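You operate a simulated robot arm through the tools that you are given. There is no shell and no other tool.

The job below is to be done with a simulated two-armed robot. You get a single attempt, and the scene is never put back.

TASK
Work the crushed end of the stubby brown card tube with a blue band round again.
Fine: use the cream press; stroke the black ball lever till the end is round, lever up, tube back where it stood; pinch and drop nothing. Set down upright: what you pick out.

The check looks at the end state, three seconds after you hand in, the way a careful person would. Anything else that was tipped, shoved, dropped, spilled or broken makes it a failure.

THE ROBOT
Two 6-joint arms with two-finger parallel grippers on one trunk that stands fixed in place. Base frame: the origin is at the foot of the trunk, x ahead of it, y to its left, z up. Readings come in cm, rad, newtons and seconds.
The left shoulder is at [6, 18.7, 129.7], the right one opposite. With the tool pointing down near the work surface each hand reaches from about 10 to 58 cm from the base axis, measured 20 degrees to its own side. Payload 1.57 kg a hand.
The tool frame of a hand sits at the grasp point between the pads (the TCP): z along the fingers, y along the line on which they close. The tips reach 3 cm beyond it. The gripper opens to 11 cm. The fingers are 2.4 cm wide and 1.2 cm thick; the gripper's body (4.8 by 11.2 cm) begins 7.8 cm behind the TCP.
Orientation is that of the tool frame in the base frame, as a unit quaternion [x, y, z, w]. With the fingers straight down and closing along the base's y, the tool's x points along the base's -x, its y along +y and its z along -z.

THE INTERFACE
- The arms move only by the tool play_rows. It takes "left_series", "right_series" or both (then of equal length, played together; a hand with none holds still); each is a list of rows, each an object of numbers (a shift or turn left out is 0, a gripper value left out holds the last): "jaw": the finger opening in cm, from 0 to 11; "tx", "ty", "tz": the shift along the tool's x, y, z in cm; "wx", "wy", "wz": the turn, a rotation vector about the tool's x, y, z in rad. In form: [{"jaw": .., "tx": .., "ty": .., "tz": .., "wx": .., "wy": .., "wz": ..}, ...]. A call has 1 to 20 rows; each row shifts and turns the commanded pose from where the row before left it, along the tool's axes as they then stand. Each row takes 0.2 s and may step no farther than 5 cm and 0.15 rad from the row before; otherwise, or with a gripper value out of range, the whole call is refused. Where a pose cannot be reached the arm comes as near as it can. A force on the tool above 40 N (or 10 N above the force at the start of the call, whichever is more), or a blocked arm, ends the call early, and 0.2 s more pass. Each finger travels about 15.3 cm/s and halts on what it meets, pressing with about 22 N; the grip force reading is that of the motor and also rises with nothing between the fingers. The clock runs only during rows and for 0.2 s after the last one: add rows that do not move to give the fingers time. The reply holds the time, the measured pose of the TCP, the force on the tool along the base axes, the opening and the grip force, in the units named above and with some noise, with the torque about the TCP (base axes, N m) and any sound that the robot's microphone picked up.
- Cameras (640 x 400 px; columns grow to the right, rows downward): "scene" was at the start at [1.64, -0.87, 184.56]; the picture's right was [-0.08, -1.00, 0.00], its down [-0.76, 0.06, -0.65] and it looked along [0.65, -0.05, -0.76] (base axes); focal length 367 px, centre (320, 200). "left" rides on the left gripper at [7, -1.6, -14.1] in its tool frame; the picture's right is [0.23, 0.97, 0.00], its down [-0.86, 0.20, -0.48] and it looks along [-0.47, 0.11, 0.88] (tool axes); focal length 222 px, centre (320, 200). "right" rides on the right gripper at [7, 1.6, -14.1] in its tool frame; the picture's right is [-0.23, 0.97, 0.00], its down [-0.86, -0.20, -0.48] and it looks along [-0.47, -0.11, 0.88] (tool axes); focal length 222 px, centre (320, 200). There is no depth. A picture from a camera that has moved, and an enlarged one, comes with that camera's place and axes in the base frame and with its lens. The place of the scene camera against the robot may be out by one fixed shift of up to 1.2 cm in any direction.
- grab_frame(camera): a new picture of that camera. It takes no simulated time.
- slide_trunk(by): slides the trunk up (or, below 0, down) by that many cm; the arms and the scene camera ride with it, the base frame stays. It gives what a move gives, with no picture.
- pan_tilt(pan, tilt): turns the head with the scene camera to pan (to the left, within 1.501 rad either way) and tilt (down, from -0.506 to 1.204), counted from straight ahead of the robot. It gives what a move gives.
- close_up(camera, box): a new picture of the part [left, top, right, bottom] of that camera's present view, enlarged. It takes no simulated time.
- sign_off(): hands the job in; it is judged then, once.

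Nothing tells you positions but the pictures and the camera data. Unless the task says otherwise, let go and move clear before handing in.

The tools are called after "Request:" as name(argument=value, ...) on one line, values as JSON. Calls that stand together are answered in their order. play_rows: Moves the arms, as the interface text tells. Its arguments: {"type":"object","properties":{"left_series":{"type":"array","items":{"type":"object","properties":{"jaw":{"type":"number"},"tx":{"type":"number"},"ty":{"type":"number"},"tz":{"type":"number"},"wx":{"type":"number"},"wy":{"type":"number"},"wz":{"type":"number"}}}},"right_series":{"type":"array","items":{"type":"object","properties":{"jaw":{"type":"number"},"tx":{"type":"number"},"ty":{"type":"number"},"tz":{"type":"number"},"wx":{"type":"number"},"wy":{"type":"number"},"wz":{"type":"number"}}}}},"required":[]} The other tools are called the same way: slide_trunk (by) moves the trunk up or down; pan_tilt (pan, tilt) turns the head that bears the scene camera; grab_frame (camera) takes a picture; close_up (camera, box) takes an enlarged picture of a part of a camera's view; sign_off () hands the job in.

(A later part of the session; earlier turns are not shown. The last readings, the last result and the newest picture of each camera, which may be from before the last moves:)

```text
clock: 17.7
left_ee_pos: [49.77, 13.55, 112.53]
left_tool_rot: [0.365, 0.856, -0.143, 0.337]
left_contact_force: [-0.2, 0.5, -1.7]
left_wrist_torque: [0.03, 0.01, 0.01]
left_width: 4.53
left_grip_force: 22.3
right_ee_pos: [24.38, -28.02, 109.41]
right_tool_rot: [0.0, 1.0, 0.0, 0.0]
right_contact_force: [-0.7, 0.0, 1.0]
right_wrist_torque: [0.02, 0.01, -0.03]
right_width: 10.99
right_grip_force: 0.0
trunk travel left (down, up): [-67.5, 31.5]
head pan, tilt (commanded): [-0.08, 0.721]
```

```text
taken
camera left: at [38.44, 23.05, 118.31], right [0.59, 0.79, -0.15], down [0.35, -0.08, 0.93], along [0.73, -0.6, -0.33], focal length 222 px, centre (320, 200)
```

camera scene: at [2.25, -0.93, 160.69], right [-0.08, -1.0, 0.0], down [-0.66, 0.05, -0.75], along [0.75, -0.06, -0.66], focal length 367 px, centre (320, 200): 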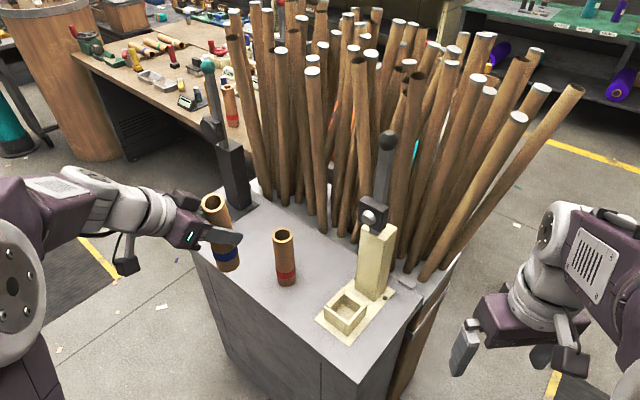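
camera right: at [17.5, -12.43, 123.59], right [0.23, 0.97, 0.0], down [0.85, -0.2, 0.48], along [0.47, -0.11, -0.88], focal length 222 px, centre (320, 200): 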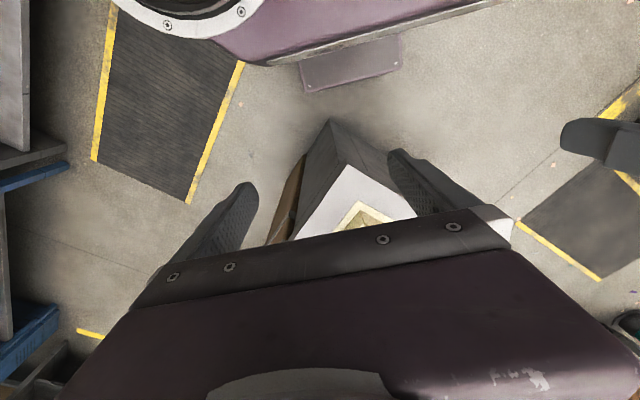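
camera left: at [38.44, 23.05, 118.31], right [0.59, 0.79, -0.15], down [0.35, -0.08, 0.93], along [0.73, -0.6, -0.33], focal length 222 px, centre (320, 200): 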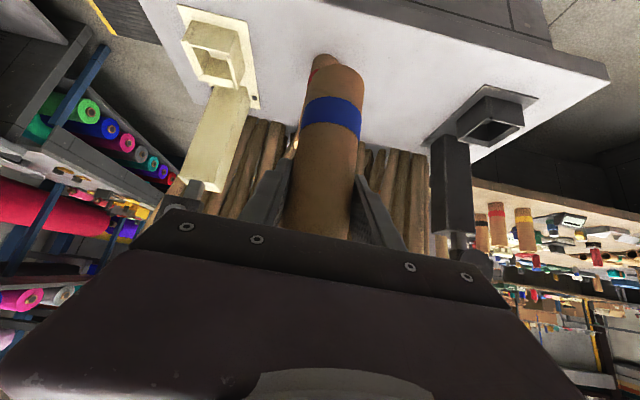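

The hand is now yawed about 46° to the right and the tube is still vertical. I'll carry it over to a point in front of the nest at (41.2, -4.6), staying high.

Request:
play_rows(left_series=[{"tx": -1.05, "ty": -3.75, "tz": 0.972}, {"tx": -1.05, "ty": -3.75, "tz": 0.972}, {"tx": -1.05, "ty": -3.75, "tz": 0.972}, {"tx": -1.05, "ty": -3.75, "tz": 0.972}, {"tx": -1.05, "ty": -3.75, "tz": 0.972}, {}])

Request:
grab_frame(camera="scene")

Request:
grab_frame(camera="left")

```text
clock: 19.1
left_ee_pos: [41.3, -4.44, 112.49]
left_tool_rot: [0.365, 0.856, -0.144, 0.337]
left_contact_force: [0.5, -0.2, -0.3]
left_wrist_torque: [0.0, 0.0, -0.01]
left_width: 4.51
left_grip_force: 21.7
right_ee_pos: [24.41, -27.99, 109.36]
right_tool_rot: [0.0, 1.0, 0.0, -0.001]
right_contact_force: [-0.2, 0.2, -0.1]
right_wrist_torque: [-0.02, -0.02, -0.03]
right_width: 11.01
right_grip_force: 0.1
trunk travel left (down, up): [-67.5, 31.5]
head pan, tilt (commanded): [-0.08, 0.721]
```

```text
taken
camera scene: at [2.34, -0.83, 160.69], right [-0.08, -1.0, 0.0], down [-0.66, 0.05, -0.75], along [0.75, -0.06, -0.66], focal length 367 px, centre (320, 200)
```

scene: 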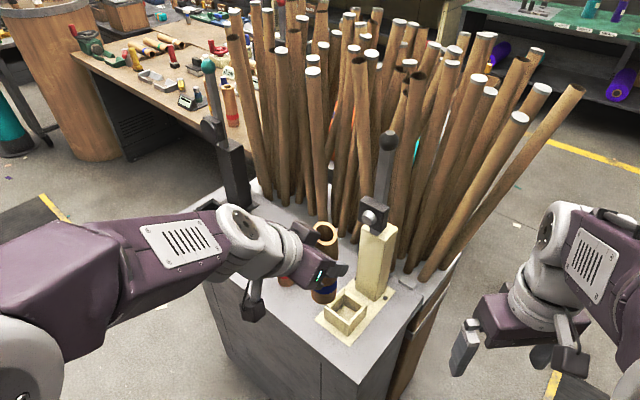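

```text
taken
camera left: at [29.96, 4.99, 118.22], right [0.59, 0.79, -0.16], down [0.35, -0.08, 0.93], along [0.73, -0.6, -0.33], focal length 222 px, centre (320, 200)
```

left: 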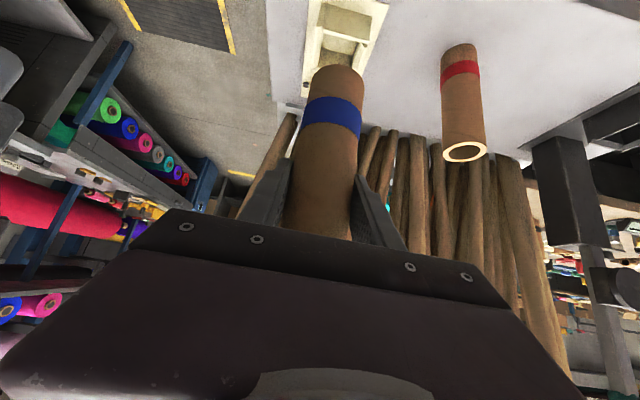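

The tube hangs just in front of the nest. I'll lower it to travel height, keeping its base above the nest walls.

Request:
play_rows(left_series=[{"tx": 2.5, "tz": 2.683}, {"tx": 2.5, "tz": 2.683}, {"tx": 2.3, "tz": 2.47}, {}])

Request:
grab_frame(camera="scene")

Request:
grab_frame(camera="left")

Request:
close_up(camera="scene", box=[270, 200, 410, 350])

```text
clock: 20.1
left_ee_pos: [41.43, -4.51, 101.97]
left_tool_rot: [0.364, 0.856, -0.143, 0.337]
left_contact_force: [-0.1, 0.5, -0.3]
left_wrist_torque: [0.0, -0.01, -0.03]
left_width: 4.53
left_grip_force: 21.8
right_ee_pos: [24.33, -27.95, 109.38]
right_tool_rot: [0.0, 1.0, 0.0, -0.001]
right_contact_force: [-0.2, 0.6, 1.0]
right_wrist_torque: [0.0, 0.01, 0.04]
right_width: 11.01
right_grip_force: 0.1
trunk travel left (down, up): [-67.5, 31.5]
head pan, tilt (commanded): [-0.08, 0.721]
```

```text
taken
camera scene: at [2.25, -0.9, 160.69], right [-0.08, -1.0, 0.0], down [-0.66, 0.05, -0.75], along [0.75, -0.06, -0.66], focal length 367 px, centre (320, 200)
```

scene: 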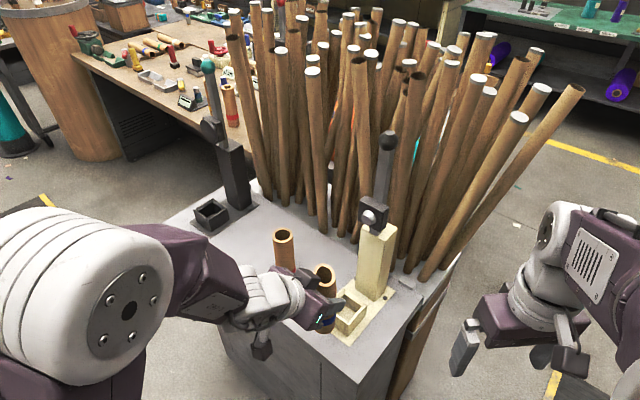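

```text
taken
camera left: at [30.03, 4.91, 107.61], right [0.59, 0.79, -0.15], down [0.35, -0.08, 0.93], along [0.73, -0.6, -0.33], focal length 222 px, centre (320, 200)
```

left: 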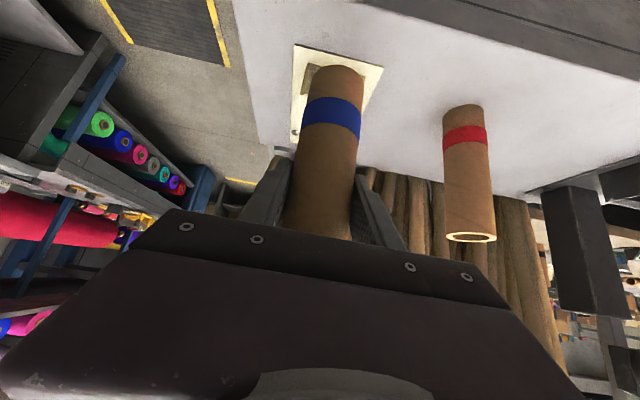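

```text
2.67 times, centred on (340, 275) of scene
camera zoom: at [2.25, -0.9, 160.69], right [-0.08, -1.0, 0.0], down [-0.66, 0.05, -0.75], along [0.75, -0.06, -0.66], focal length 979 px, centre (267, 0)
```

zoom: 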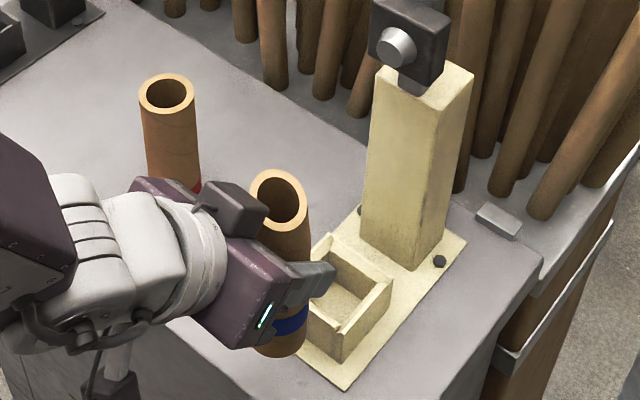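

The wrist view and the scene view agree on the plate to within about 0.3 cm, and the tube axis sits about 0.4 cm ahead of the TCP. I'll move in over the nest at this height, under the cone, and verify from above.

Request:
play_rows(left_series=[{"tx": -1.8, "ty": -0.05, "tz": 1.68}, {"tx": -1.8, "ty": -0.05, "tz": 1.68}, {"tx": -1.8, "ty": -0.05, "tz": 1.68}, {}])

Request:
close_up(camera="scene", box=[290, 200, 410, 350])

Request:
grab_frame(camera="left")

Request:
grab_frame(camera="right")

```text
clock: 21.1
left_ee_pos: [46.4, -10.1, 101.81]
left_tool_rot: [0.365, 0.856, -0.144, 0.337]
left_contact_force: [0.0, -0.3, 0.2]
left_wrist_torque: [0.0, 0.03, -0.02]
left_width: 4.51
left_grip_force: 22.4
right_ee_pos: [24.43, -27.95, 109.34]
right_tool_rot: [0.0, 1.0, 0.0, 0.0]
right_contact_force: [0.6, -0.5, -0.4]
right_wrist_torque: [-0.02, -0.01, -0.02]
right_width: 11.01
right_grip_force: 0.2
trunk travel left (down, up): [-67.5, 31.5]
head pan, tilt (commanded): [-0.08, 0.721]
```

```text
2.67 times, centred on (350, 275) of scene
camera zoom: at [2.28, -0.88, 160.69], right [-0.08, -1.0, 0.0], down [-0.66, 0.05, -0.75], along [0.75, -0.06, -0.66], focal length 979 px, centre (240, 0)
```

zoom: 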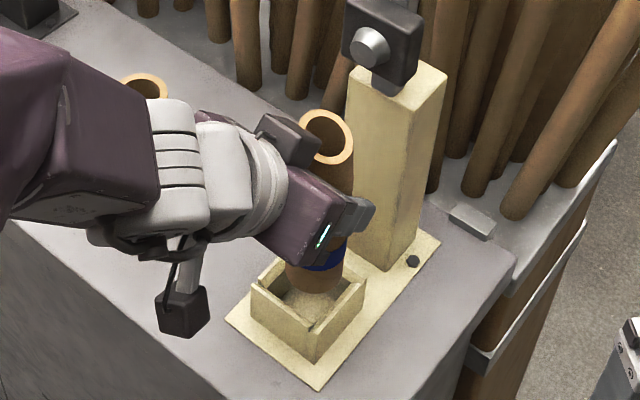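

```text
taken
camera left: at [34.97, -0.66, 107.63], right [0.59, 0.79, -0.16], down [0.35, -0.08, 0.93], along [0.73, -0.6, -0.33], focal length 222 px, centre (320, 200)
```

left: 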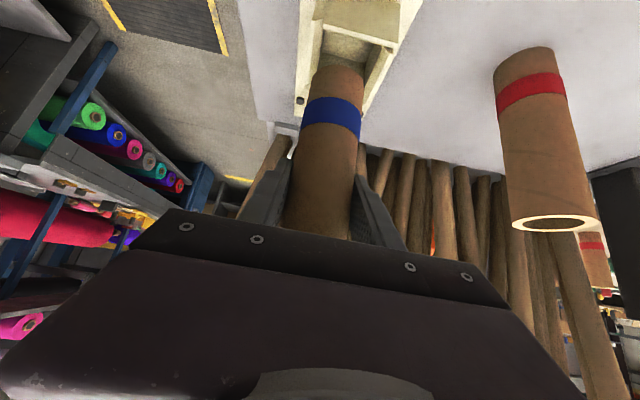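

```text
taken
camera right: at [17.33, -26.32, 123.6], right [0.23, 0.97, 0.0], down [0.85, -0.2, 0.48], along [0.47, -0.11, -0.88], focal length 222 px, centre (320, 200)
```

right: 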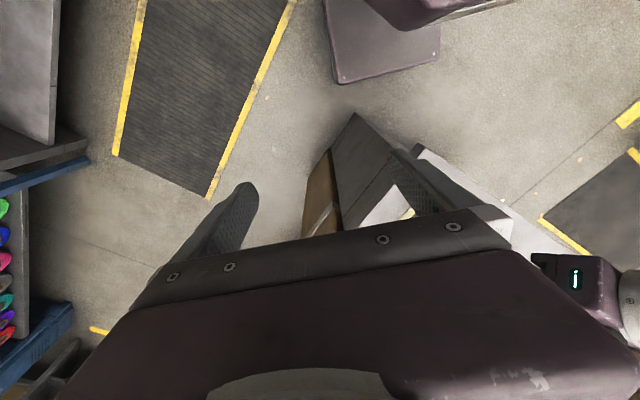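

Request:
close_up(camera="left", box=[270, 0, 430, 120])

Request:
close_up(camera="scene", box=[330, 230, 400, 350])

```text
3.33 times, centred on (350, 60) of left
camera zoom: at [34.97, -0.66, 107.63], right [0.59, 0.79, -0.16], down [0.35, -0.08, 0.93], along [0.73, -0.6, -0.33], focal length 740 px, centre (220, 667)
```

zoom: 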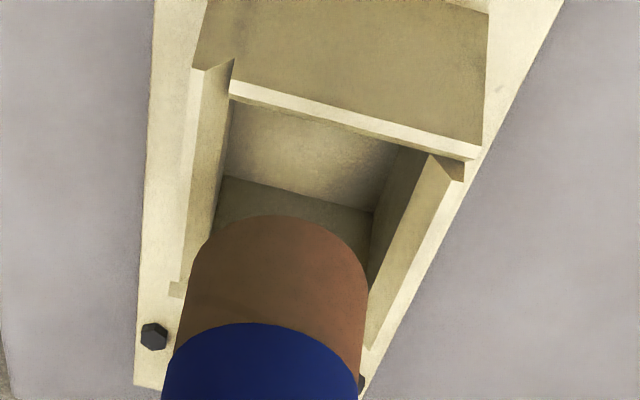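

```text
3.33 times, centred on (365, 290) of scene
camera zoom: at [2.28, -0.88, 160.69], right [-0.08, -1.0, 0.0], down [-0.66, 0.05, -0.75], along [0.75, -0.06, -0.66], focal length 1223 px, centre (170, -100)
```

zoom: 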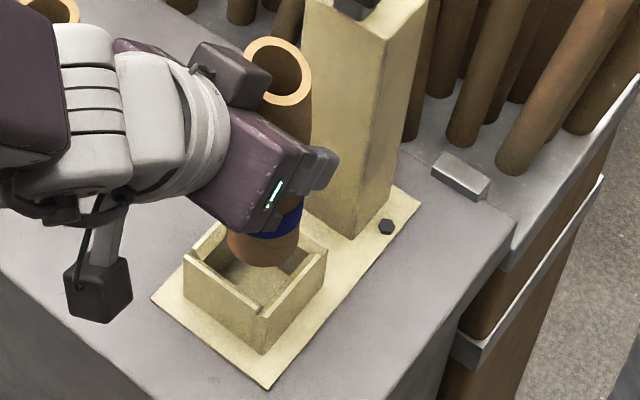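

The tube base sits just above the nest opening. From the wrist view it is about 0.3 cm off to one side, so I'll correct that, lower it to the rim, and check.

Request:
play_rows(left_series=[{"tx": 0.15, "ty": 0.319, "tz": -0.14}, {"tx": 1.295, "tz": 1.39}, {}])

Request:
close_up(camera="left", box=[270, 0, 430, 120])

Request:
close_up(camera="scene", box=[330, 230, 400, 350])

```text
clock: 21.9
left_ee_pos: [46.37, -9.75, 99.98]
left_tool_rot: [0.365, 0.856, -0.143, 0.337]
left_contact_force: [-0.1, -0.4, -1.8]
left_wrist_torque: [0.0, 0.0, -0.03]
left_width: 4.5
left_grip_force: 21.9
right_ee_pos: [24.4, -28.15, 109.37]
right_tool_rot: [-0.001, 1.0, 0.0, 0.0]
right_contact_force: [0.2, 0.6, 0.0]
right_wrist_torque: [0.01, -0.01, -0.01]
right_width: 10.99
right_grip_force: 0.2
trunk travel left (down, up): [-67.5, 31.5]
head pan, tilt (commanded): [-0.08, 0.721]
```

```text
3.33 times, centred on (350, 60) of left
camera zoom: at [35.0, -0.32, 105.67], right [0.59, 0.79, -0.15], down [0.35, -0.08, 0.93], along [0.73, -0.6, -0.33], focal length 740 px, centre (220, 667)
```

zoom: 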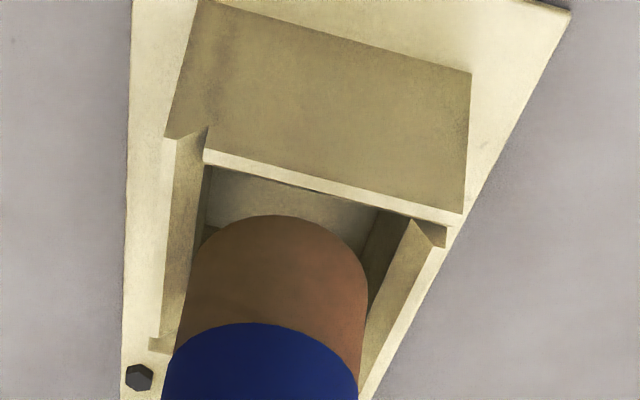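

```text
3.33 times, centred on (365, 290) of scene
camera zoom: at [2.27, -0.91, 160.69], right [-0.08, -1.0, 0.0], down [-0.66, 0.05, -0.75], along [0.75, -0.06, -0.66], focal length 1223 px, centre (170, -100)
```

zoom: 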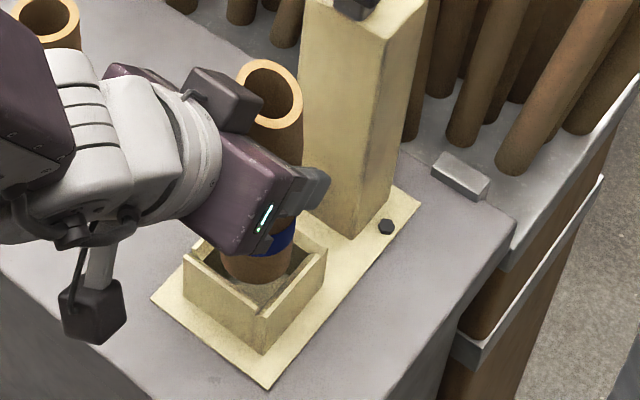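

The tube is at the rim but sits slightly toward -y of the nest centre. I'll nudge it +y by 0.3 cm and lower it a little, watching the forces.

Request:
play_rows(left_series=[{"tx": 0.189, "ty": 0.193, "tz": -0.176}, {"tx": 0.272, "tz": 0.293}, {"tx": 0.272, "tz": 0.293}, {}])

Request:
close_up(camera="left", box=[270, 0, 430, 120])

Request:
close_up(camera="scene", box=[330, 270, 390, 330])

```text
clock: 22.9
left_ee_pos: [46.38, -9.37, 99.32]
left_tool_rot: [0.366, 0.855, -0.144, 0.338]
left_contact_force: [2.5, -2.1, 6.0]
left_wrist_torque: [-0.11, -0.21, 0.0]
left_width: 4.5
left_grip_force: 22.4
right_ee_pos: [24.37, -27.98, 109.34]
right_tool_rot: [0.0, 1.0, 0.001, 0.0]
right_contact_force: [-0.3, -0.9, -0.3]
right_wrist_torque: [-0.01, 0.02, -0.03]
right_width: 11.0
right_grip_force: 0.1
trunk travel left (down, up): [-67.5, 31.5]
head pan, tilt (commanded): [-0.08, 0.721]
```

```text
3.33 times, centred on (350, 60) of left
camera zoom: at [34.99, 0.03, 104.95], right [0.59, 0.79, -0.16], down [0.35, -0.08, 0.93], along [0.73, -0.6, -0.32], focal length 740 px, centre (220, 667)
```

zoom: 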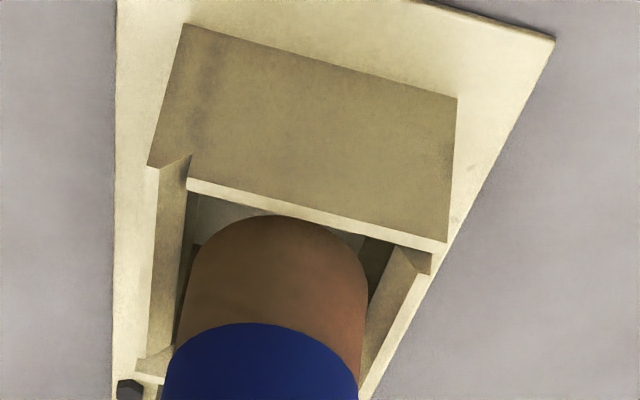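

```text
6.67 times, centred on (360, 300) of scene
camera zoom: at [2.3, -0.95, 160.7], right [-0.08, -1.0, 0.0], down [-0.66, 0.05, -0.75], along [0.75, -0.06, -0.66], focal length 2446 px, centre (53, -467)
```

zoom: 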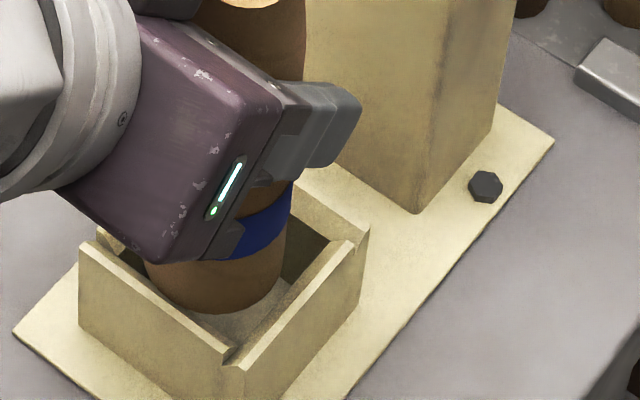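

Contact: the nest's front wall is pushing the tube gently toward the column (about 3 N sideways, 6 N up). I'll lift a little, shift 0.25 cm toward the column, and lower again.

Request:
play_rows(left_series=[{"tx": -0.272, "tz": -0.293}, {"tx": -0.18, "tz": 0.17}, {"tx": 0.34, "tz": 0.366}, {"tx": 0.34, "tz": 0.366}, {}])

Request:
close_up(camera="left", box=[270, 0, 430, 120])

```text
clock: 24.1
left_ee_pos: [46.65, -9.57, 98.74]
left_tool_rot: [0.365, 0.856, -0.144, 0.337]
left_contact_force: [2.7, -3.3, 0.6]
left_wrist_torque: [-0.26, -0.32, -0.01]
left_width: 4.5
left_grip_force: 21.2
right_ee_pos: [24.38, -28.09, 109.32]
right_tool_rot: [0.0, 1.0, 0.0, 0.0]
right_contact_force: [-0.3, 0.2, 0.6]
right_wrist_torque: [0.02, 0.0, 0.01]
right_width: 11.0
right_grip_force: 0.1
trunk travel left (down, up): [-67.5, 31.5]
head pan, tilt (commanded): [-0.08, 0.721]
```

```text
3.33 times, centred on (350, 60) of left
camera zoom: at [35.24, -0.12, 104.31], right [0.59, 0.79, -0.16], down [0.35, -0.08, 0.93], along [0.73, -0.6, -0.32], focal length 740 px, centre (220, 667)
```

zoom: 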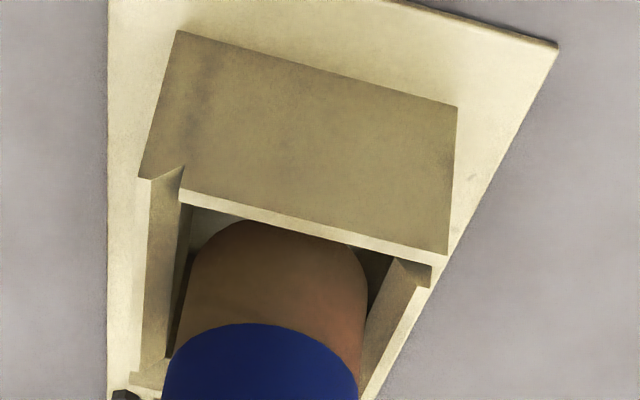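

The tube base has entered the nest and is only lightly pressed against the front wall. I'll shift a bit more toward the column and keep lowering.

Request:
play_rows(left_series=[{"tx": -0.18, "tz": 0.17}, {"tx": 0.34, "tz": 0.366}, {"tx": 0.34, "tz": 0.366}, {"tx": 0.34, "tz": 0.366}, {}])

```text
clock: 25.3
left_ee_pos: [46.76, -9.74, 97.15]
left_tool_rot: [0.365, 0.856, -0.144, 0.337]
left_contact_force: [-0.8, -1.5, -0.7]
left_wrist_torque: [-0.08, 0.03, 0.02]
left_width: 4.51
left_grip_force: 22.6
right_ee_pos: [24.46, -28.01, 109.37]
right_tool_rot: [0.0, 1.0, 0.0, 0.0]
right_contact_force: [-0.3, 0.5, -0.7]
right_wrist_torque: [-0.02, 0.03, 0.03]
right_width: 11.0
right_grip_force: 0.0
trunk travel left (down, up): [-67.5, 31.5]
head pan, tilt (commanded): [-0.08, 0.721]
```

The forces are now near zero, so the tube is sliding freely into the nest. I'll continue down carefully to the floor.

Request:
play_rows(left_series=[{"tx": 0.34, "tz": 0.366}, {"tx": 0.34, "tz": 0.366}, {"tx": 0.204, "tz": 0.22}, {}])

Request:
close_up(camera="left", box=[270, 0, 430, 120])

Request:
close_up(camera="scene", box=[290, 190, 410, 350])

```text
clock: 26.3
left_ee_pos: [46.86, -10.02, 95.86]
left_tool_rot: [0.363, 0.856, -0.143, 0.337]
left_contact_force: [0.6, 0.5, -0.2]
left_wrist_torque: [-0.02, -0.01, -0.01]
left_width: 4.5
left_grip_force: 22.4
right_ee_pos: [24.38, -27.96, 109.39]
right_tool_rot: [0.001, 1.0, 0.0, 0.0]
right_contact_force: [-1.0, -0.4, 0.4]
right_wrist_torque: [0.02, -0.04, 0.0]
right_width: 10.97
right_grip_force: 0.1
trunk travel left (down, up): [-67.5, 31.5]
head pan, tilt (commanded): [-0.08, 0.721]
```

```text
3.33 times, centred on (350, 60) of left
camera zoom: at [35.46, -0.46, 101.45], right [0.59, 0.79, -0.16], down [0.35, -0.08, 0.93], along [0.73, -0.6, -0.33], focal length 740 px, centre (220, 667)
```

zoom: 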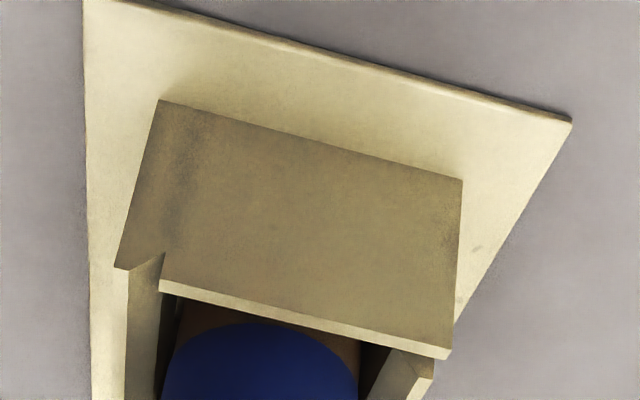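

```text
2.50 times, centred on (350, 270) of scene
camera zoom: at [2.31, -0.91, 160.69], right [-0.08, -1.0, 0.0], down [-0.66, 0.05, -0.75], along [0.75, -0.06, -0.66], focal length 917 px, centre (245, 25)
```

zoom: 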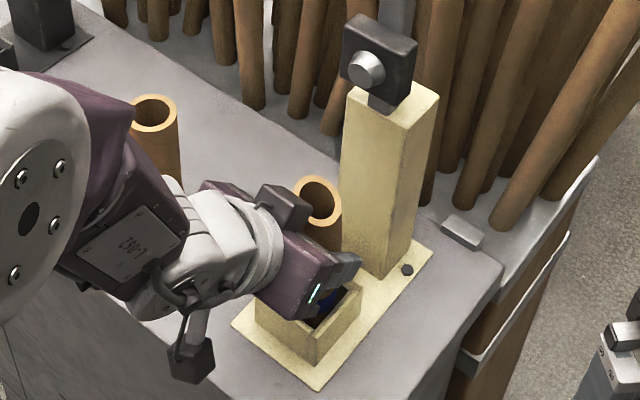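

The tube is deep in the nest with no forces. I'll make the last few millimetres in small steps until I feel the floor.

Request:
play_rows(left_series=[{"tx": 0.136, "tz": 0.146}, {"tx": 0.136, "tz": 0.146}, {}])

```text
clock: 27.1
left_ee_pos: [46.81, -9.85, 95.43]
left_tool_rot: [0.365, 0.856, -0.144, 0.336]
left_contact_force: [0.1, -0.1, -1.0]
left_wrist_torque: [-0.01, 0.0, 0.02]
left_width: 4.51
left_grip_force: 22.4
right_ee_pos: [24.38, -27.94, 109.36]
right_tool_rot: [0.001, 1.0, 0.001, 0.0]
right_contact_force: [0.0, 0.1, -0.1]
right_wrist_torque: [-0.01, 0.0, 0.02]
right_width: 10.99
right_grip_force: 0.0
trunk travel left (down, up): [-67.5, 31.5]
head pan, tilt (commanded): [-0.08, 0.721]
```

Request:
play_rows(left_series=[{"tx": 0.136, "tz": 0.146}, {}])

```text
clock: 27.7
left_ee_pos: [46.72, -9.82, 95.11]
left_tool_rot: [0.364, 0.857, -0.142, 0.337]
left_contact_force: [0.4, 0.5, -0.8]
left_wrist_torque: [-0.03, 0.0, -0.04]
left_width: 4.53
left_grip_force: 22.0
right_ee_pos: [24.35, -27.99, 109.31]
right_tool_rot: [-0.001, 1.0, 0.0, 0.0]
right_contact_force: [0.5, 0.5, 0.4]
right_wrist_torque: [-0.01, -0.03, 0.01]
right_width: 10.98
right_grip_force: 0.1
trunk travel left (down, up): [-67.5, 31.5]
head pan, tilt (commanded): [-0.08, 0.721]
```

Request:
play_rows(left_series=[{"tx": 0.102, "tz": 0.11}, {}])

```text
clock: 28.3
left_ee_pos: [46.85, -9.83, 95.12]
left_tool_rot: [0.364, 0.857, -0.143, 0.336]
left_contact_force: [0.2, -0.2, -0.6]
left_wrist_torque: [0.02, -0.03, 0.02]
left_width: 4.54
left_grip_force: 21.6
right_ee_pos: [24.39, -28.04, 109.37]
right_tool_rot: [0.0, 1.0, 0.0, -0.001]
right_contact_force: [-0.2, -0.1, 0.2]
right_wrist_torque: [-0.03, 0.04, 0.03]
right_width: 11.02
right_grip_force: 0.1
trunk travel left (down, up): [-67.5, 31.5]
head pan, tilt (commanded): [-0.08, 0.721]
```

Request:
play_rows(left_series=[{"tx": 0.136, "tz": 0.146}, {}])

Request:
close_up(camera="scene", box=[330, 230, 390, 330])

```text
clock: 28.9
left_ee_pos: [46.81, -9.71, 94.9]
left_tool_rot: [0.364, 0.856, -0.142, 0.337]
left_contact_force: [0.5, -0.4, -0.9]
left_wrist_torque: [-0.01, 0.01, -0.03]
left_width: 4.51
left_grip_force: 21.6
right_ee_pos: [24.34, -27.88, 109.43]
right_tool_rot: [0.0, 1.0, 0.001, 0.0]
right_contact_force: [-1.4, 0.1, -0.4]
right_wrist_torque: [0.03, 0.0, 0.01]
right_width: 11.0
right_grip_force: 0.1
trunk travel left (down, up): [-67.5, 31.5]
head pan, tilt (commanded): [-0.08, 0.721]
```

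```text
4.00 times, centred on (360, 280) of scene
camera zoom: at [2.3, -0.91, 160.69], right [-0.08, -1.0, 0.0], down [-0.66, 0.05, -0.75], along [0.75, -0.06, -0.66], focal length 1468 px, centre (160, -120)
```

zoom: 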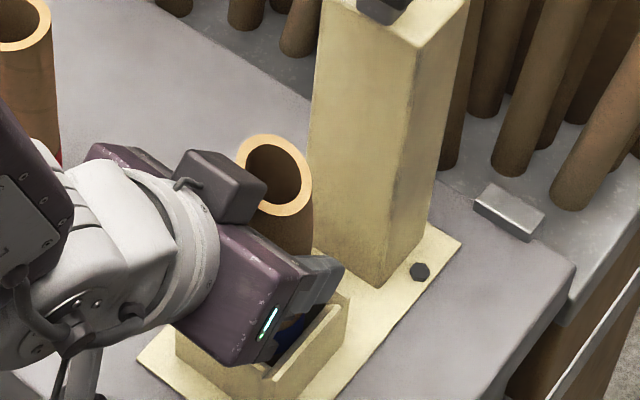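

Request:
play_rows(left_series=[{"tx": 0.136, "tz": 0.146}, {}, {"tx": 0.136, "tz": 0.146}, {}])

```text
clock: 29.9
left_ee_pos: [46.65, -9.88, 94.68]
left_tool_rot: [0.365, 0.855, -0.145, 0.34]
left_contact_force: [3.0, 1.2, 19.3]
left_wrist_torque: [0.03, -0.18, 0.05]
left_width: 4.53
left_grip_force: 22.2
right_ee_pos: [24.33, -28.02, 109.42]
right_tool_rot: [0.0, 1.0, 0.0, 0.001]
right_contact_force: [-0.1, -0.3, 0.2]
right_wrist_torque: [-0.03, -0.03, 0.01]
right_width: 10.98
right_grip_force: 0.1
trunk travel left (down, up): [-67.5, 31.5]
head pan, tilt (commanded): [-0.08, 0.721]
```

The floor is felt (19 N up at TCP z≈94.7), so the tube is seated. I'll relieve the pressure slightly and then open the fingers.

Request:
play_rows(left_series=[{"tx": -0.17, "tz": -0.183}, {}, {"jaw": 5.0}, {"jaw": 6.0}, {"jaw": 7.5}, {}])

Request:
grab_frame(camera="left")

Request:
close_up(camera="scene", box=[310, 210, 410, 350])

```text
clock: 31.3
left_ee_pos: [46.62, -9.82, 94.54]
left_tool_rot: [0.365, 0.856, -0.143, 0.337]
left_contact_force: [-1.4, 0.3, -0.7]
left_wrist_torque: [0.03, 0.0, 0.01]
left_width: 7.52
left_grip_force: 0.1
right_ee_pos: [24.41, -28.0, 109.31]
right_tool_rot: [0.0, 1.0, -0.001, 0.0]
right_contact_force: [-0.1, 0.0, -0.9]
right_wrist_torque: [0.0, 0.02, -0.01]
right_width: 11.0
right_grip_force: 0.1
trunk travel left (down, up): [-67.5, 31.5]
head pan, tilt (commanded): [-0.08, 0.721]
```

```text
taken
camera left: at [35.29, -0.41, 100.28], right [0.59, 0.79, -0.15], down [0.35, -0.08, 0.93], along [0.73, -0.6, -0.33], focal length 222 px, centre (320, 200)
```

left: 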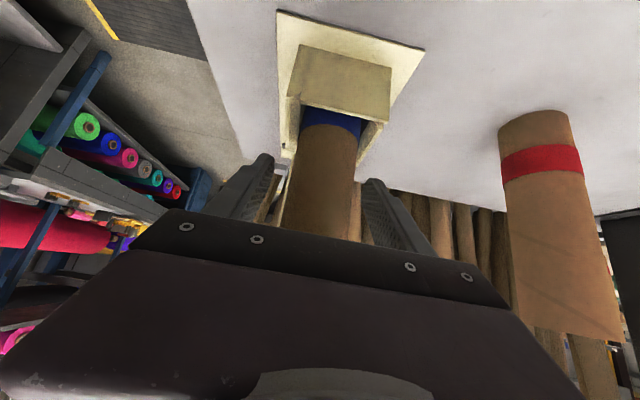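

```text
2.86 times, centred on (360, 280) of scene
camera zoom: at [2.28, -0.91, 160.69], right [-0.08, -1.0, 0.0], down [-0.66, 0.05, -0.75], along [0.75, -0.06, -0.66], focal length 1048 px, centre (206, -29)
```

zoom: 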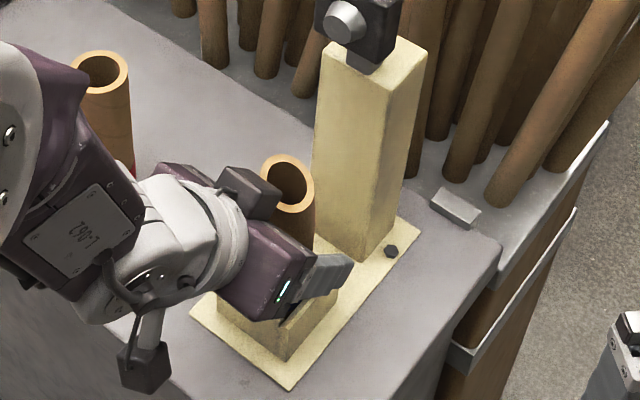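

The tube stands free in the nest. I'll withdraw the hand along its own axis and then rise toward lever height.

Request:
play_rows(left_series=[{"tz": -2}, {"tz": -2.5}, {"tz": -3}, {"tz": -3}, {"tx": -2.95, "tz": -3.17}, {"tx": -2.95, "tz": -3.17}, {"tx": -2.95, "tz": -3.17}, {}])

Request:
grab_frame(camera="scene")

Request:
grab_frame(camera="left")

Request:
close_up(camera="scene", box=[320, 110, 420, 350])

```text
clock: 33.1
left_ee_pos: [41.85, -4.77, 115.59]
left_tool_rot: [0.365, 0.856, -0.144, 0.337]
left_contact_force: [0.4, -0.6, -0.2]
left_wrist_torque: [-0.01, -0.01, -0.05]
left_width: 7.51
left_grip_force: 0.1
right_ee_pos: [24.47, -28.04, 109.3]
right_tool_rot: [0.0, 1.0, 0.0, 0.0]
right_contact_force: [0.1, 0.7, -0.1]
right_wrist_torque: [-0.02, 0.01, 0.0]
right_width: 10.99
right_grip_force: 0.1
trunk travel left (down, up): [-67.5, 31.5]
head pan, tilt (commanded): [-0.08, 0.721]
```

```text
taken
camera scene: at [2.34, -0.92, 160.69], right [-0.08, -1.0, 0.0], down [-0.66, 0.05, -0.75], along [0.75, -0.06, -0.66], focal length 367 px, centre (320, 200)
```

scene: 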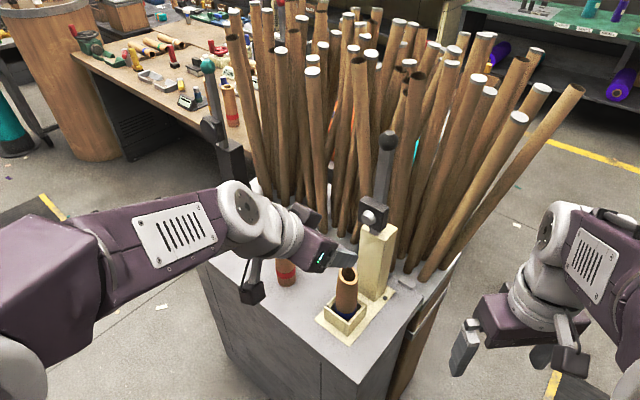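

```text
taken
camera left: at [30.47, 4.69, 121.25], right [0.59, 0.79, -0.15], down [0.35, -0.08, 0.93], along [0.73, -0.6, -0.33], focal length 222 px, centre (320, 200)
```

left: 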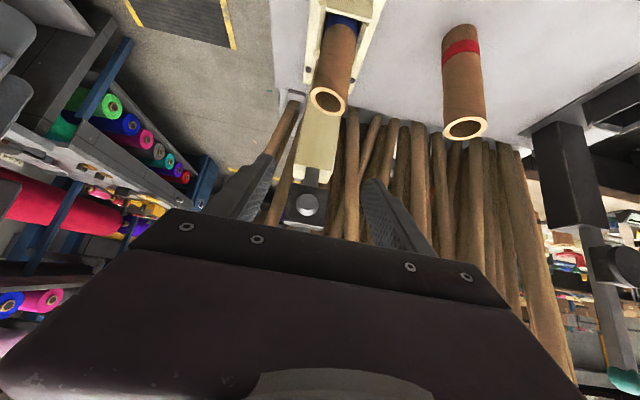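

```text
1.67 times, centred on (370, 230) of scene
camera zoom: at [2.34, -0.92, 160.69], right [-0.08, -1.0, 0.0], down [-0.66, 0.05, -0.75], along [0.75, -0.06, -0.66], focal length 612 px, centre (237, 150)
```

zoom: 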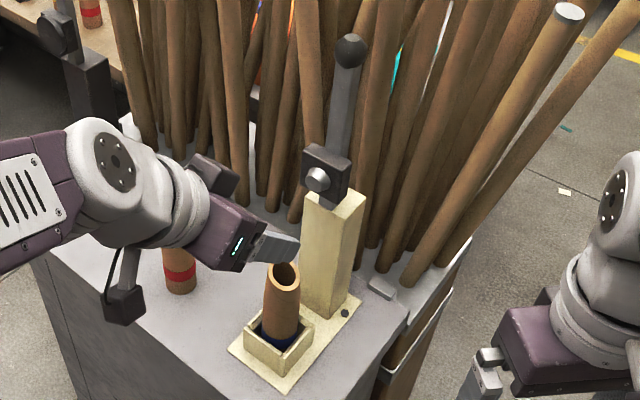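

The tube stands neatly in the nest. I'll zoom with the wrist camera to see the crushed end, the cone and the lever.

Request:
close_up(camera="left", box=[260, 0, 400, 240])

Request:
close_up(camera="left", box=[300, 75, 360, 125])

Request:
close_up(camera="scene", box=[330, 260, 370, 290])

```text
1.67 times, centred on (330, 120) of left
camera zoom: at [30.47, 4.69, 121.25], right [0.59, 0.79, -0.15], down [0.35, -0.08, 0.93], along [0.73, -0.6, -0.33], focal length 370 px, centre (303, 333)
```

zoom: 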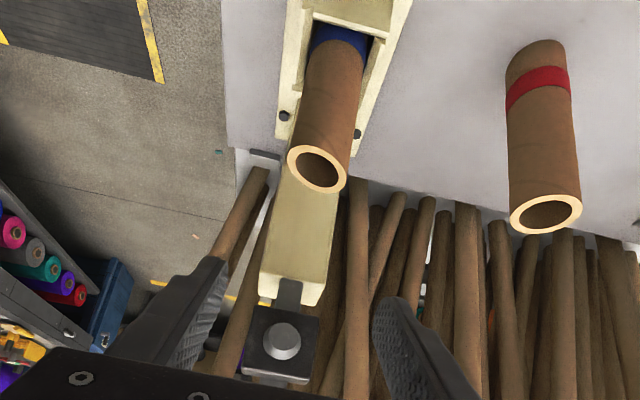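

```text
8.00 times, centred on (330, 100) of left
camera zoom: at [30.47, 4.69, 121.25], right [0.59, 0.79, -0.15], down [0.35, -0.08, 0.93], along [0.73, -0.6, -0.33], focal length 1777 px, centre (240, 1000)
```

zoom: 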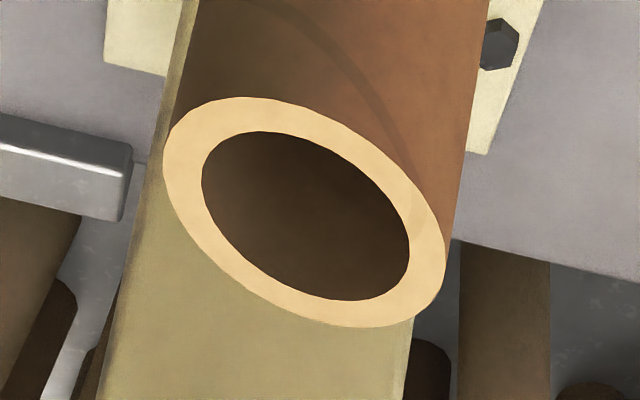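

```text
13.33 times, centred on (350, 275) of scene
camera zoom: at [2.34, -0.92, 160.69], right [-0.08, -1.0, 0.0], down [-0.66, 0.05, -0.75], along [0.75, -0.06, -0.66], focal length 4893 px, centre (-80, -800)
```

zoom: 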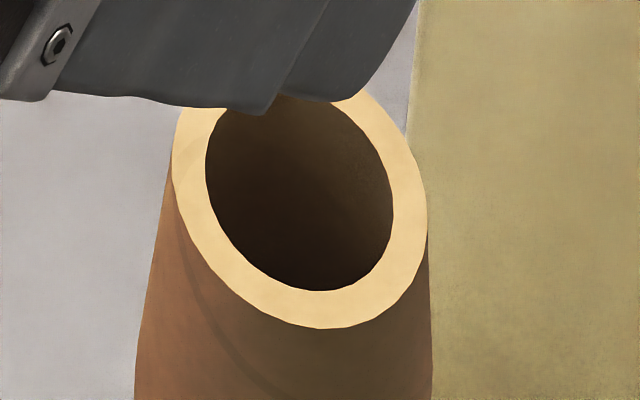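

The end is clearly oval. The cone tip is at about (49.9, -13.2, 113.3), above and behind the tube, which confirms that swinging the lever toward the nest drives the cone into the tube end. Next I'll raise the hand and level it to see and approach the black ball.

Request:
play_rows(left_series=[{"tx": -2.36, "tz": -2.54}, {"tx": -2.36, "tz": -2.54}, {"tx": -2.36, "tz": -2.54}, {"wy": -0.137}, {"wy": -0.137}, {"wy": -0.137}, {"wy": -0.137}, {"wy": -0.137}, {"wy": -0.137}, {}])

Request:
grab_frame(camera="left")

Request:
grab_frame(camera="scene")

```text
clock: 35.3
left_ee_pos: [41.64, -4.54, 125.7]
left_tool_rot: [0.276, 0.65, -0.277, 0.651]
left_contact_force: [0.2, -0.4, -1.1]
left_wrist_torque: [-0.01, 0.03, 0.0]
left_width: 7.5
left_grip_force: 0.0
right_ee_pos: [24.38, -28.04, 109.36]
right_tool_rot: [0.0, 1.0, 0.001, 0.0]
right_contact_force: [-1.2, -0.1, 0.2]
right_wrist_torque: [-0.02, -0.05, -0.02]
right_width: 10.97
right_grip_force: 0.1
trunk travel left (down, up): [-67.5, 31.5]
head pan, tilt (commanded): [-0.08, 0.721]
```

```text
taken
camera left: at [30.74, 4.48, 118.86], right [0.7, 0.68, -0.23], down [-0.19, 0.48, 0.85], along [0.69, -0.56, 0.47], focal length 222 px, centre (320, 200)
```

left: 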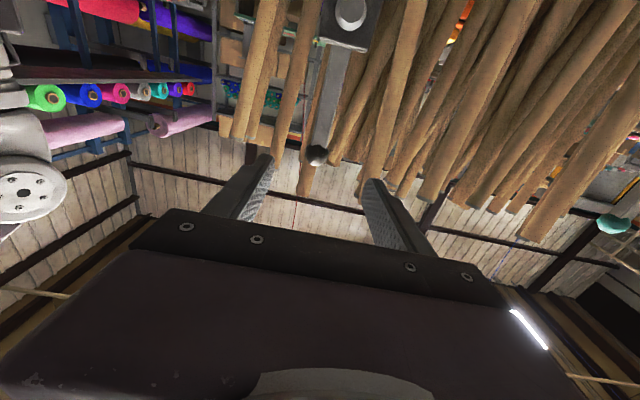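

```text
taken
camera scene: at [2.23, -0.89, 160.69], right [-0.08, -1.0, 0.0], down [-0.66, 0.05, -0.75], along [0.75, -0.06, -0.66], focal length 367 px, centre (320, 200)
```

scene: 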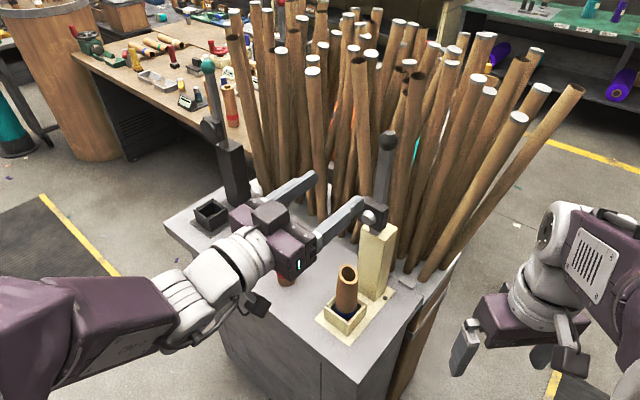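

The ball triangulates to about (52.9, -16.1, 128.2), with the pivot roughly 24 cm below it. Some long tubes stand close behind, so I'll zoom in before approaching.

Request:
close_up(camera="left", box=[250, 0, 430, 210])

Request:
close_up(camera="scene", box=[340, 40, 460, 250])

Request:
grab_frame(camera="right")

```text
1.90 times, centred on (340, 105) of left
camera zoom: at [30.74, 4.48, 118.86], right [0.7, 0.68, -0.23], down [-0.19, 0.48, 0.85], along [0.69, -0.56, 0.47], focal length 423 px, centre (282, 381)
```

zoom: 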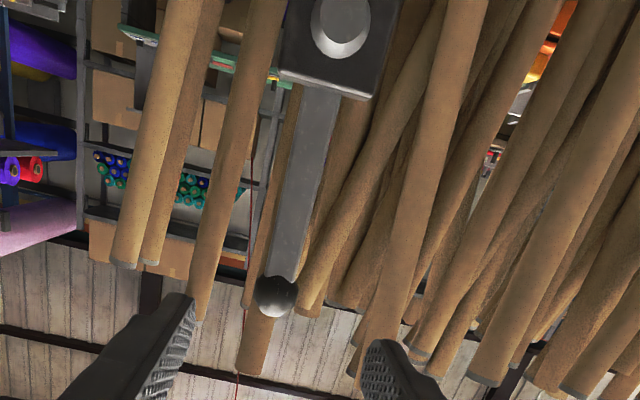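

```text
1.90 times, centred on (400, 145) of scene
camera zoom: at [2.23, -0.89, 160.69], right [-0.08, -1.0, 0.0], down [-0.66, 0.05, -0.75], along [0.75, -0.06, -0.66], focal length 699 px, centre (168, 305)
```

zoom: 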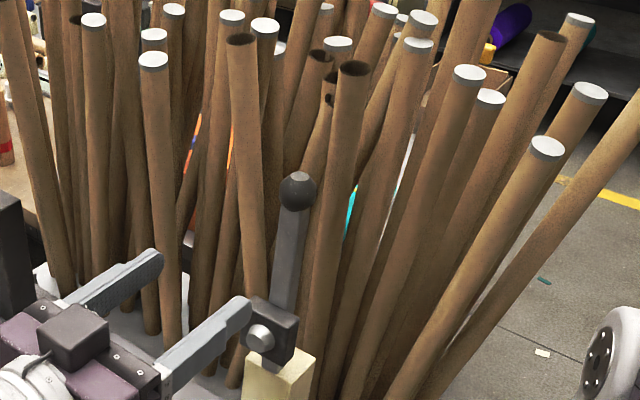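

```text
taken
camera right: at [17.29, -26.32, 123.61], right [0.23, 0.97, 0.0], down [0.85, -0.2, 0.48], along [0.47, -0.11, -0.88], focal length 222 px, centre (320, 200)
```

right: 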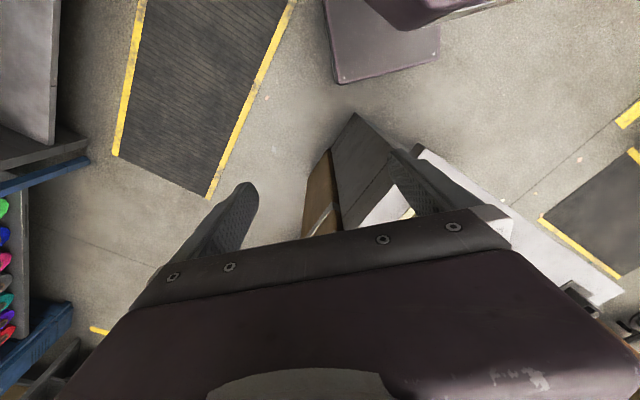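

The ball is about 3.2 cm across, and the nearest long tube stands roughly 5 cm behind it, which is enough if I stop short. I'll narrow the jaws to 6 cm and come up to a pre-grasp in front of the ball.

Request:
play_rows(left_series=[{"jaw": 6, "tx": -2.45, "ty": -0.06}, {"tz": 3.1}, {"tz": 3.1}, {"tz": 3.1}, {}])

Request:
grab_frame(camera="left")

Request:
close_up(camera="scene", box=[320, 90, 440, 250])

```text
clock: 36.5
left_ee_pos: [48.18, -11.3, 128.31]
left_tool_rot: [0.277, 0.65, -0.277, 0.651]
left_contact_force: [-0.4, 0.4, 0.8]
left_wrist_torque: [0.03, -0.01, -0.01]
left_width: 5.99
left_grip_force: 0.1
right_ee_pos: [24.35, -27.93, 109.41]
right_tool_rot: [0.001, 1.0, 0.0, -0.001]
right_contact_force: [-0.2, -0.8, 0.5]
right_wrist_torque: [0.0, 0.0, -0.01]
right_width: 10.99
right_grip_force: 0.1
trunk travel left (down, up): [-67.5, 31.5]
head pan, tilt (commanded): [-0.08, 0.721]
```

```text
taken
camera left: at [37.24, -2.39, 121.4], right [0.7, 0.67, -0.23], down [-0.19, 0.48, 0.85], along [0.69, -0.56, 0.47], focal length 222 px, centre (320, 200)
```

left: 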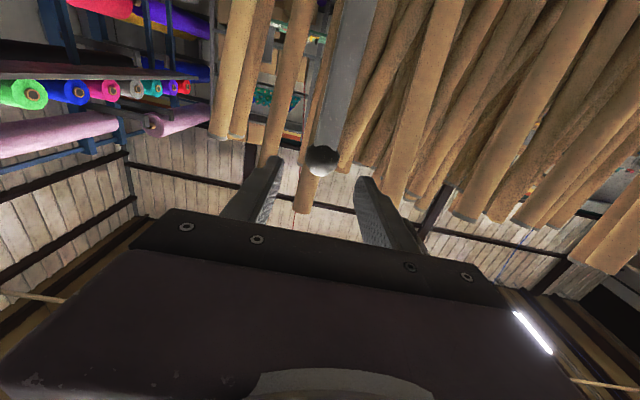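

```text
2.50 times, centred on (380, 170) of scene
camera zoom: at [2.27, -0.87, 160.69], right [-0.08, -1.0, 0.0], down [-0.66, 0.05, -0.75], along [0.75, -0.06, -0.66], focal length 917 px, centre (170, 275)
```

zoom: 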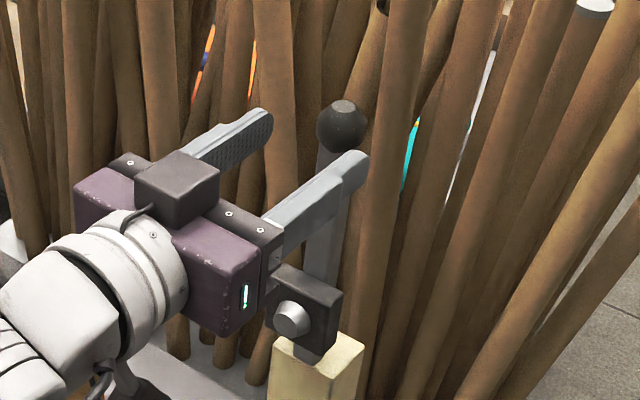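

The ball is centred between the fingers as predicted. I'll go the last 5 cm, stopping with the fingertips just past the ball centre.

Request:
play_rows(left_series=[{"tz": 2.55}, {"tz": 2.5}, {}])

Request:
grab_frame(camera="left")

Request:
close_up(camera="scene", box=[320, 90, 440, 250])

```text
clock: 37.3
left_ee_pos: [51.52, -15.05, 128.42]
left_tool_rot: [0.276, 0.65, -0.277, 0.651]
left_contact_force: [0.1, 0.1, 0.3]
left_wrist_torque: [-0.02, 0.0, 0.0]
left_width: 5.99
left_grip_force: 0.2
right_ee_pos: [24.37, -27.98, 109.42]
right_tool_rot: [0.0, 1.0, 0.0, 0.0]
right_contact_force: [0.1, 0.9, 0.7]
right_wrist_torque: [0.0, -0.01, -0.01]
right_width: 11.03
right_grip_force: 0.1
trunk travel left (down, up): [-67.5, 31.5]
head pan, tilt (commanded): [-0.08, 0.721]
```

```text
taken
camera left: at [40.6, -6.13, 121.49], right [0.7, 0.67, -0.23], down [-0.19, 0.48, 0.85], along [0.69, -0.56, 0.47], focal length 222 px, centre (320, 200)
```

left: 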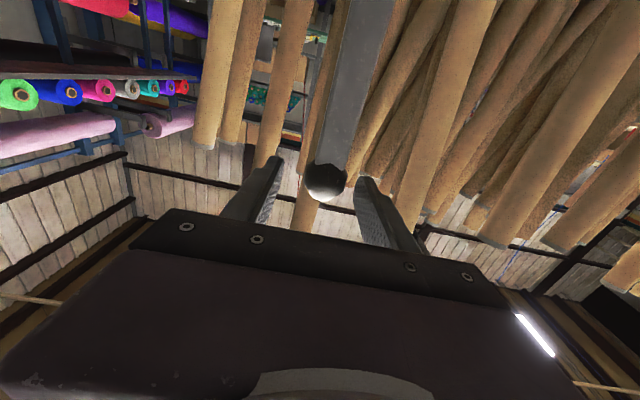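

```text
2.50 times, centred on (380, 170) of scene
camera zoom: at [2.21, -0.85, 160.69], right [-0.08, -1.0, 0.0], down [-0.66, 0.05, -0.75], along [0.75, -0.06, -0.66], focal length 917 px, centre (170, 275)
```

zoom: 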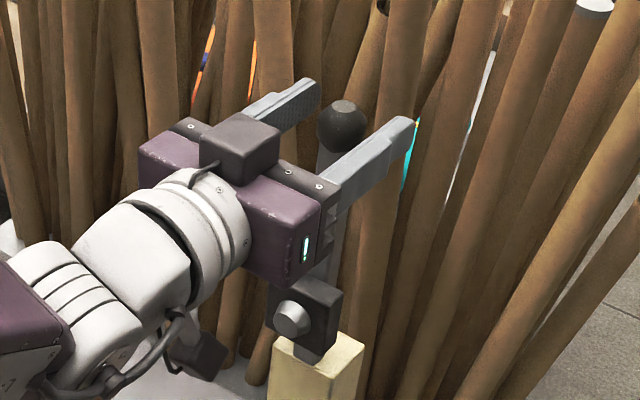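

The ball sits between the pads near the fingertips, with the long tubes clear beyond. Now I'll close gently on the ball.

Request:
play_rows(left_series=[{"jaw": 4.5}, {"jaw": 3.6}, {"jaw": 3.2}, {"jaw": 2.8}, {}])

Request:
grab_frame(camera="left")

```text
clock: 38.5
left_ee_pos: [51.75, -15.03, 128.26]
left_tool_rot: [0.277, 0.65, -0.277, 0.651]
left_contact_force: [3.6, 3.3, 1.0]
left_wrist_torque: [0.03, -0.06, 0.04]
left_width: 3.3
left_grip_force: 2.8
right_ee_pos: [24.53, -28.05, 109.36]
right_tool_rot: [0.0, 1.0, 0.0, 0.0]
right_contact_force: [0.0, 0.3, -0.2]
right_wrist_torque: [-0.02, -0.02, 0.02]
right_width: 11.0
right_grip_force: 0.2
trunk travel left (down, up): [-67.5, 31.5]
head pan, tilt (commanded): [-0.08, 0.721]
```

```text
taken
camera left: at [40.76, -6.03, 121.45], right [0.7, 0.67, -0.23], down [-0.19, 0.48, 0.85], along [0.69, -0.56, 0.47], focal length 222 px, centre (320, 200)
```

left: 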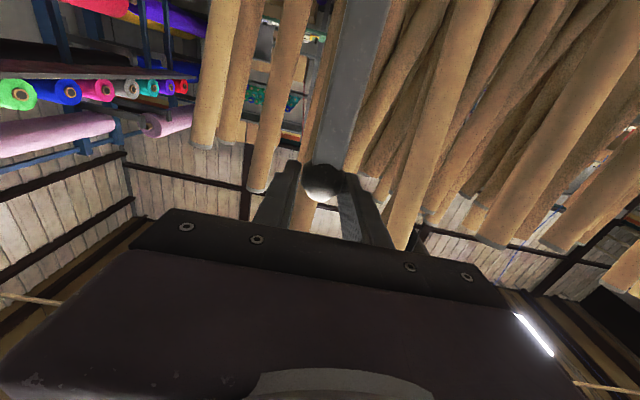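

The ball is contacted at 3.3 cm width with a slight sideways push, so I'll shift 0.15 cm to centre on it and firm the grip.

Request:
play_rows(left_series=[{"ty": 0.15}, {"jaw": 2.6}, {}, {}])

```text
clock: 39.5
left_ee_pos: [51.7, -14.98, 128.35]
left_tool_rot: [0.276, 0.65, -0.278, 0.651]
left_contact_force: [2.6, 2.1, 1.8]
left_wrist_torque: [-0.04, -0.06, 0.0]
left_width: 3.13
left_grip_force: 40.2
right_ee_pos: [24.48, -27.9, 109.34]
right_tool_rot: [0.0, 1.0, 0.0, 0.0]
right_contact_force: [-0.1, 0.1, -1.2]
right_wrist_torque: [-0.03, -0.02, -0.03]
right_width: 11.01
right_grip_force: 0.1
trunk travel left (down, up): [-67.5, 31.5]
head pan, tilt (commanded): [-0.08, 0.721]
```

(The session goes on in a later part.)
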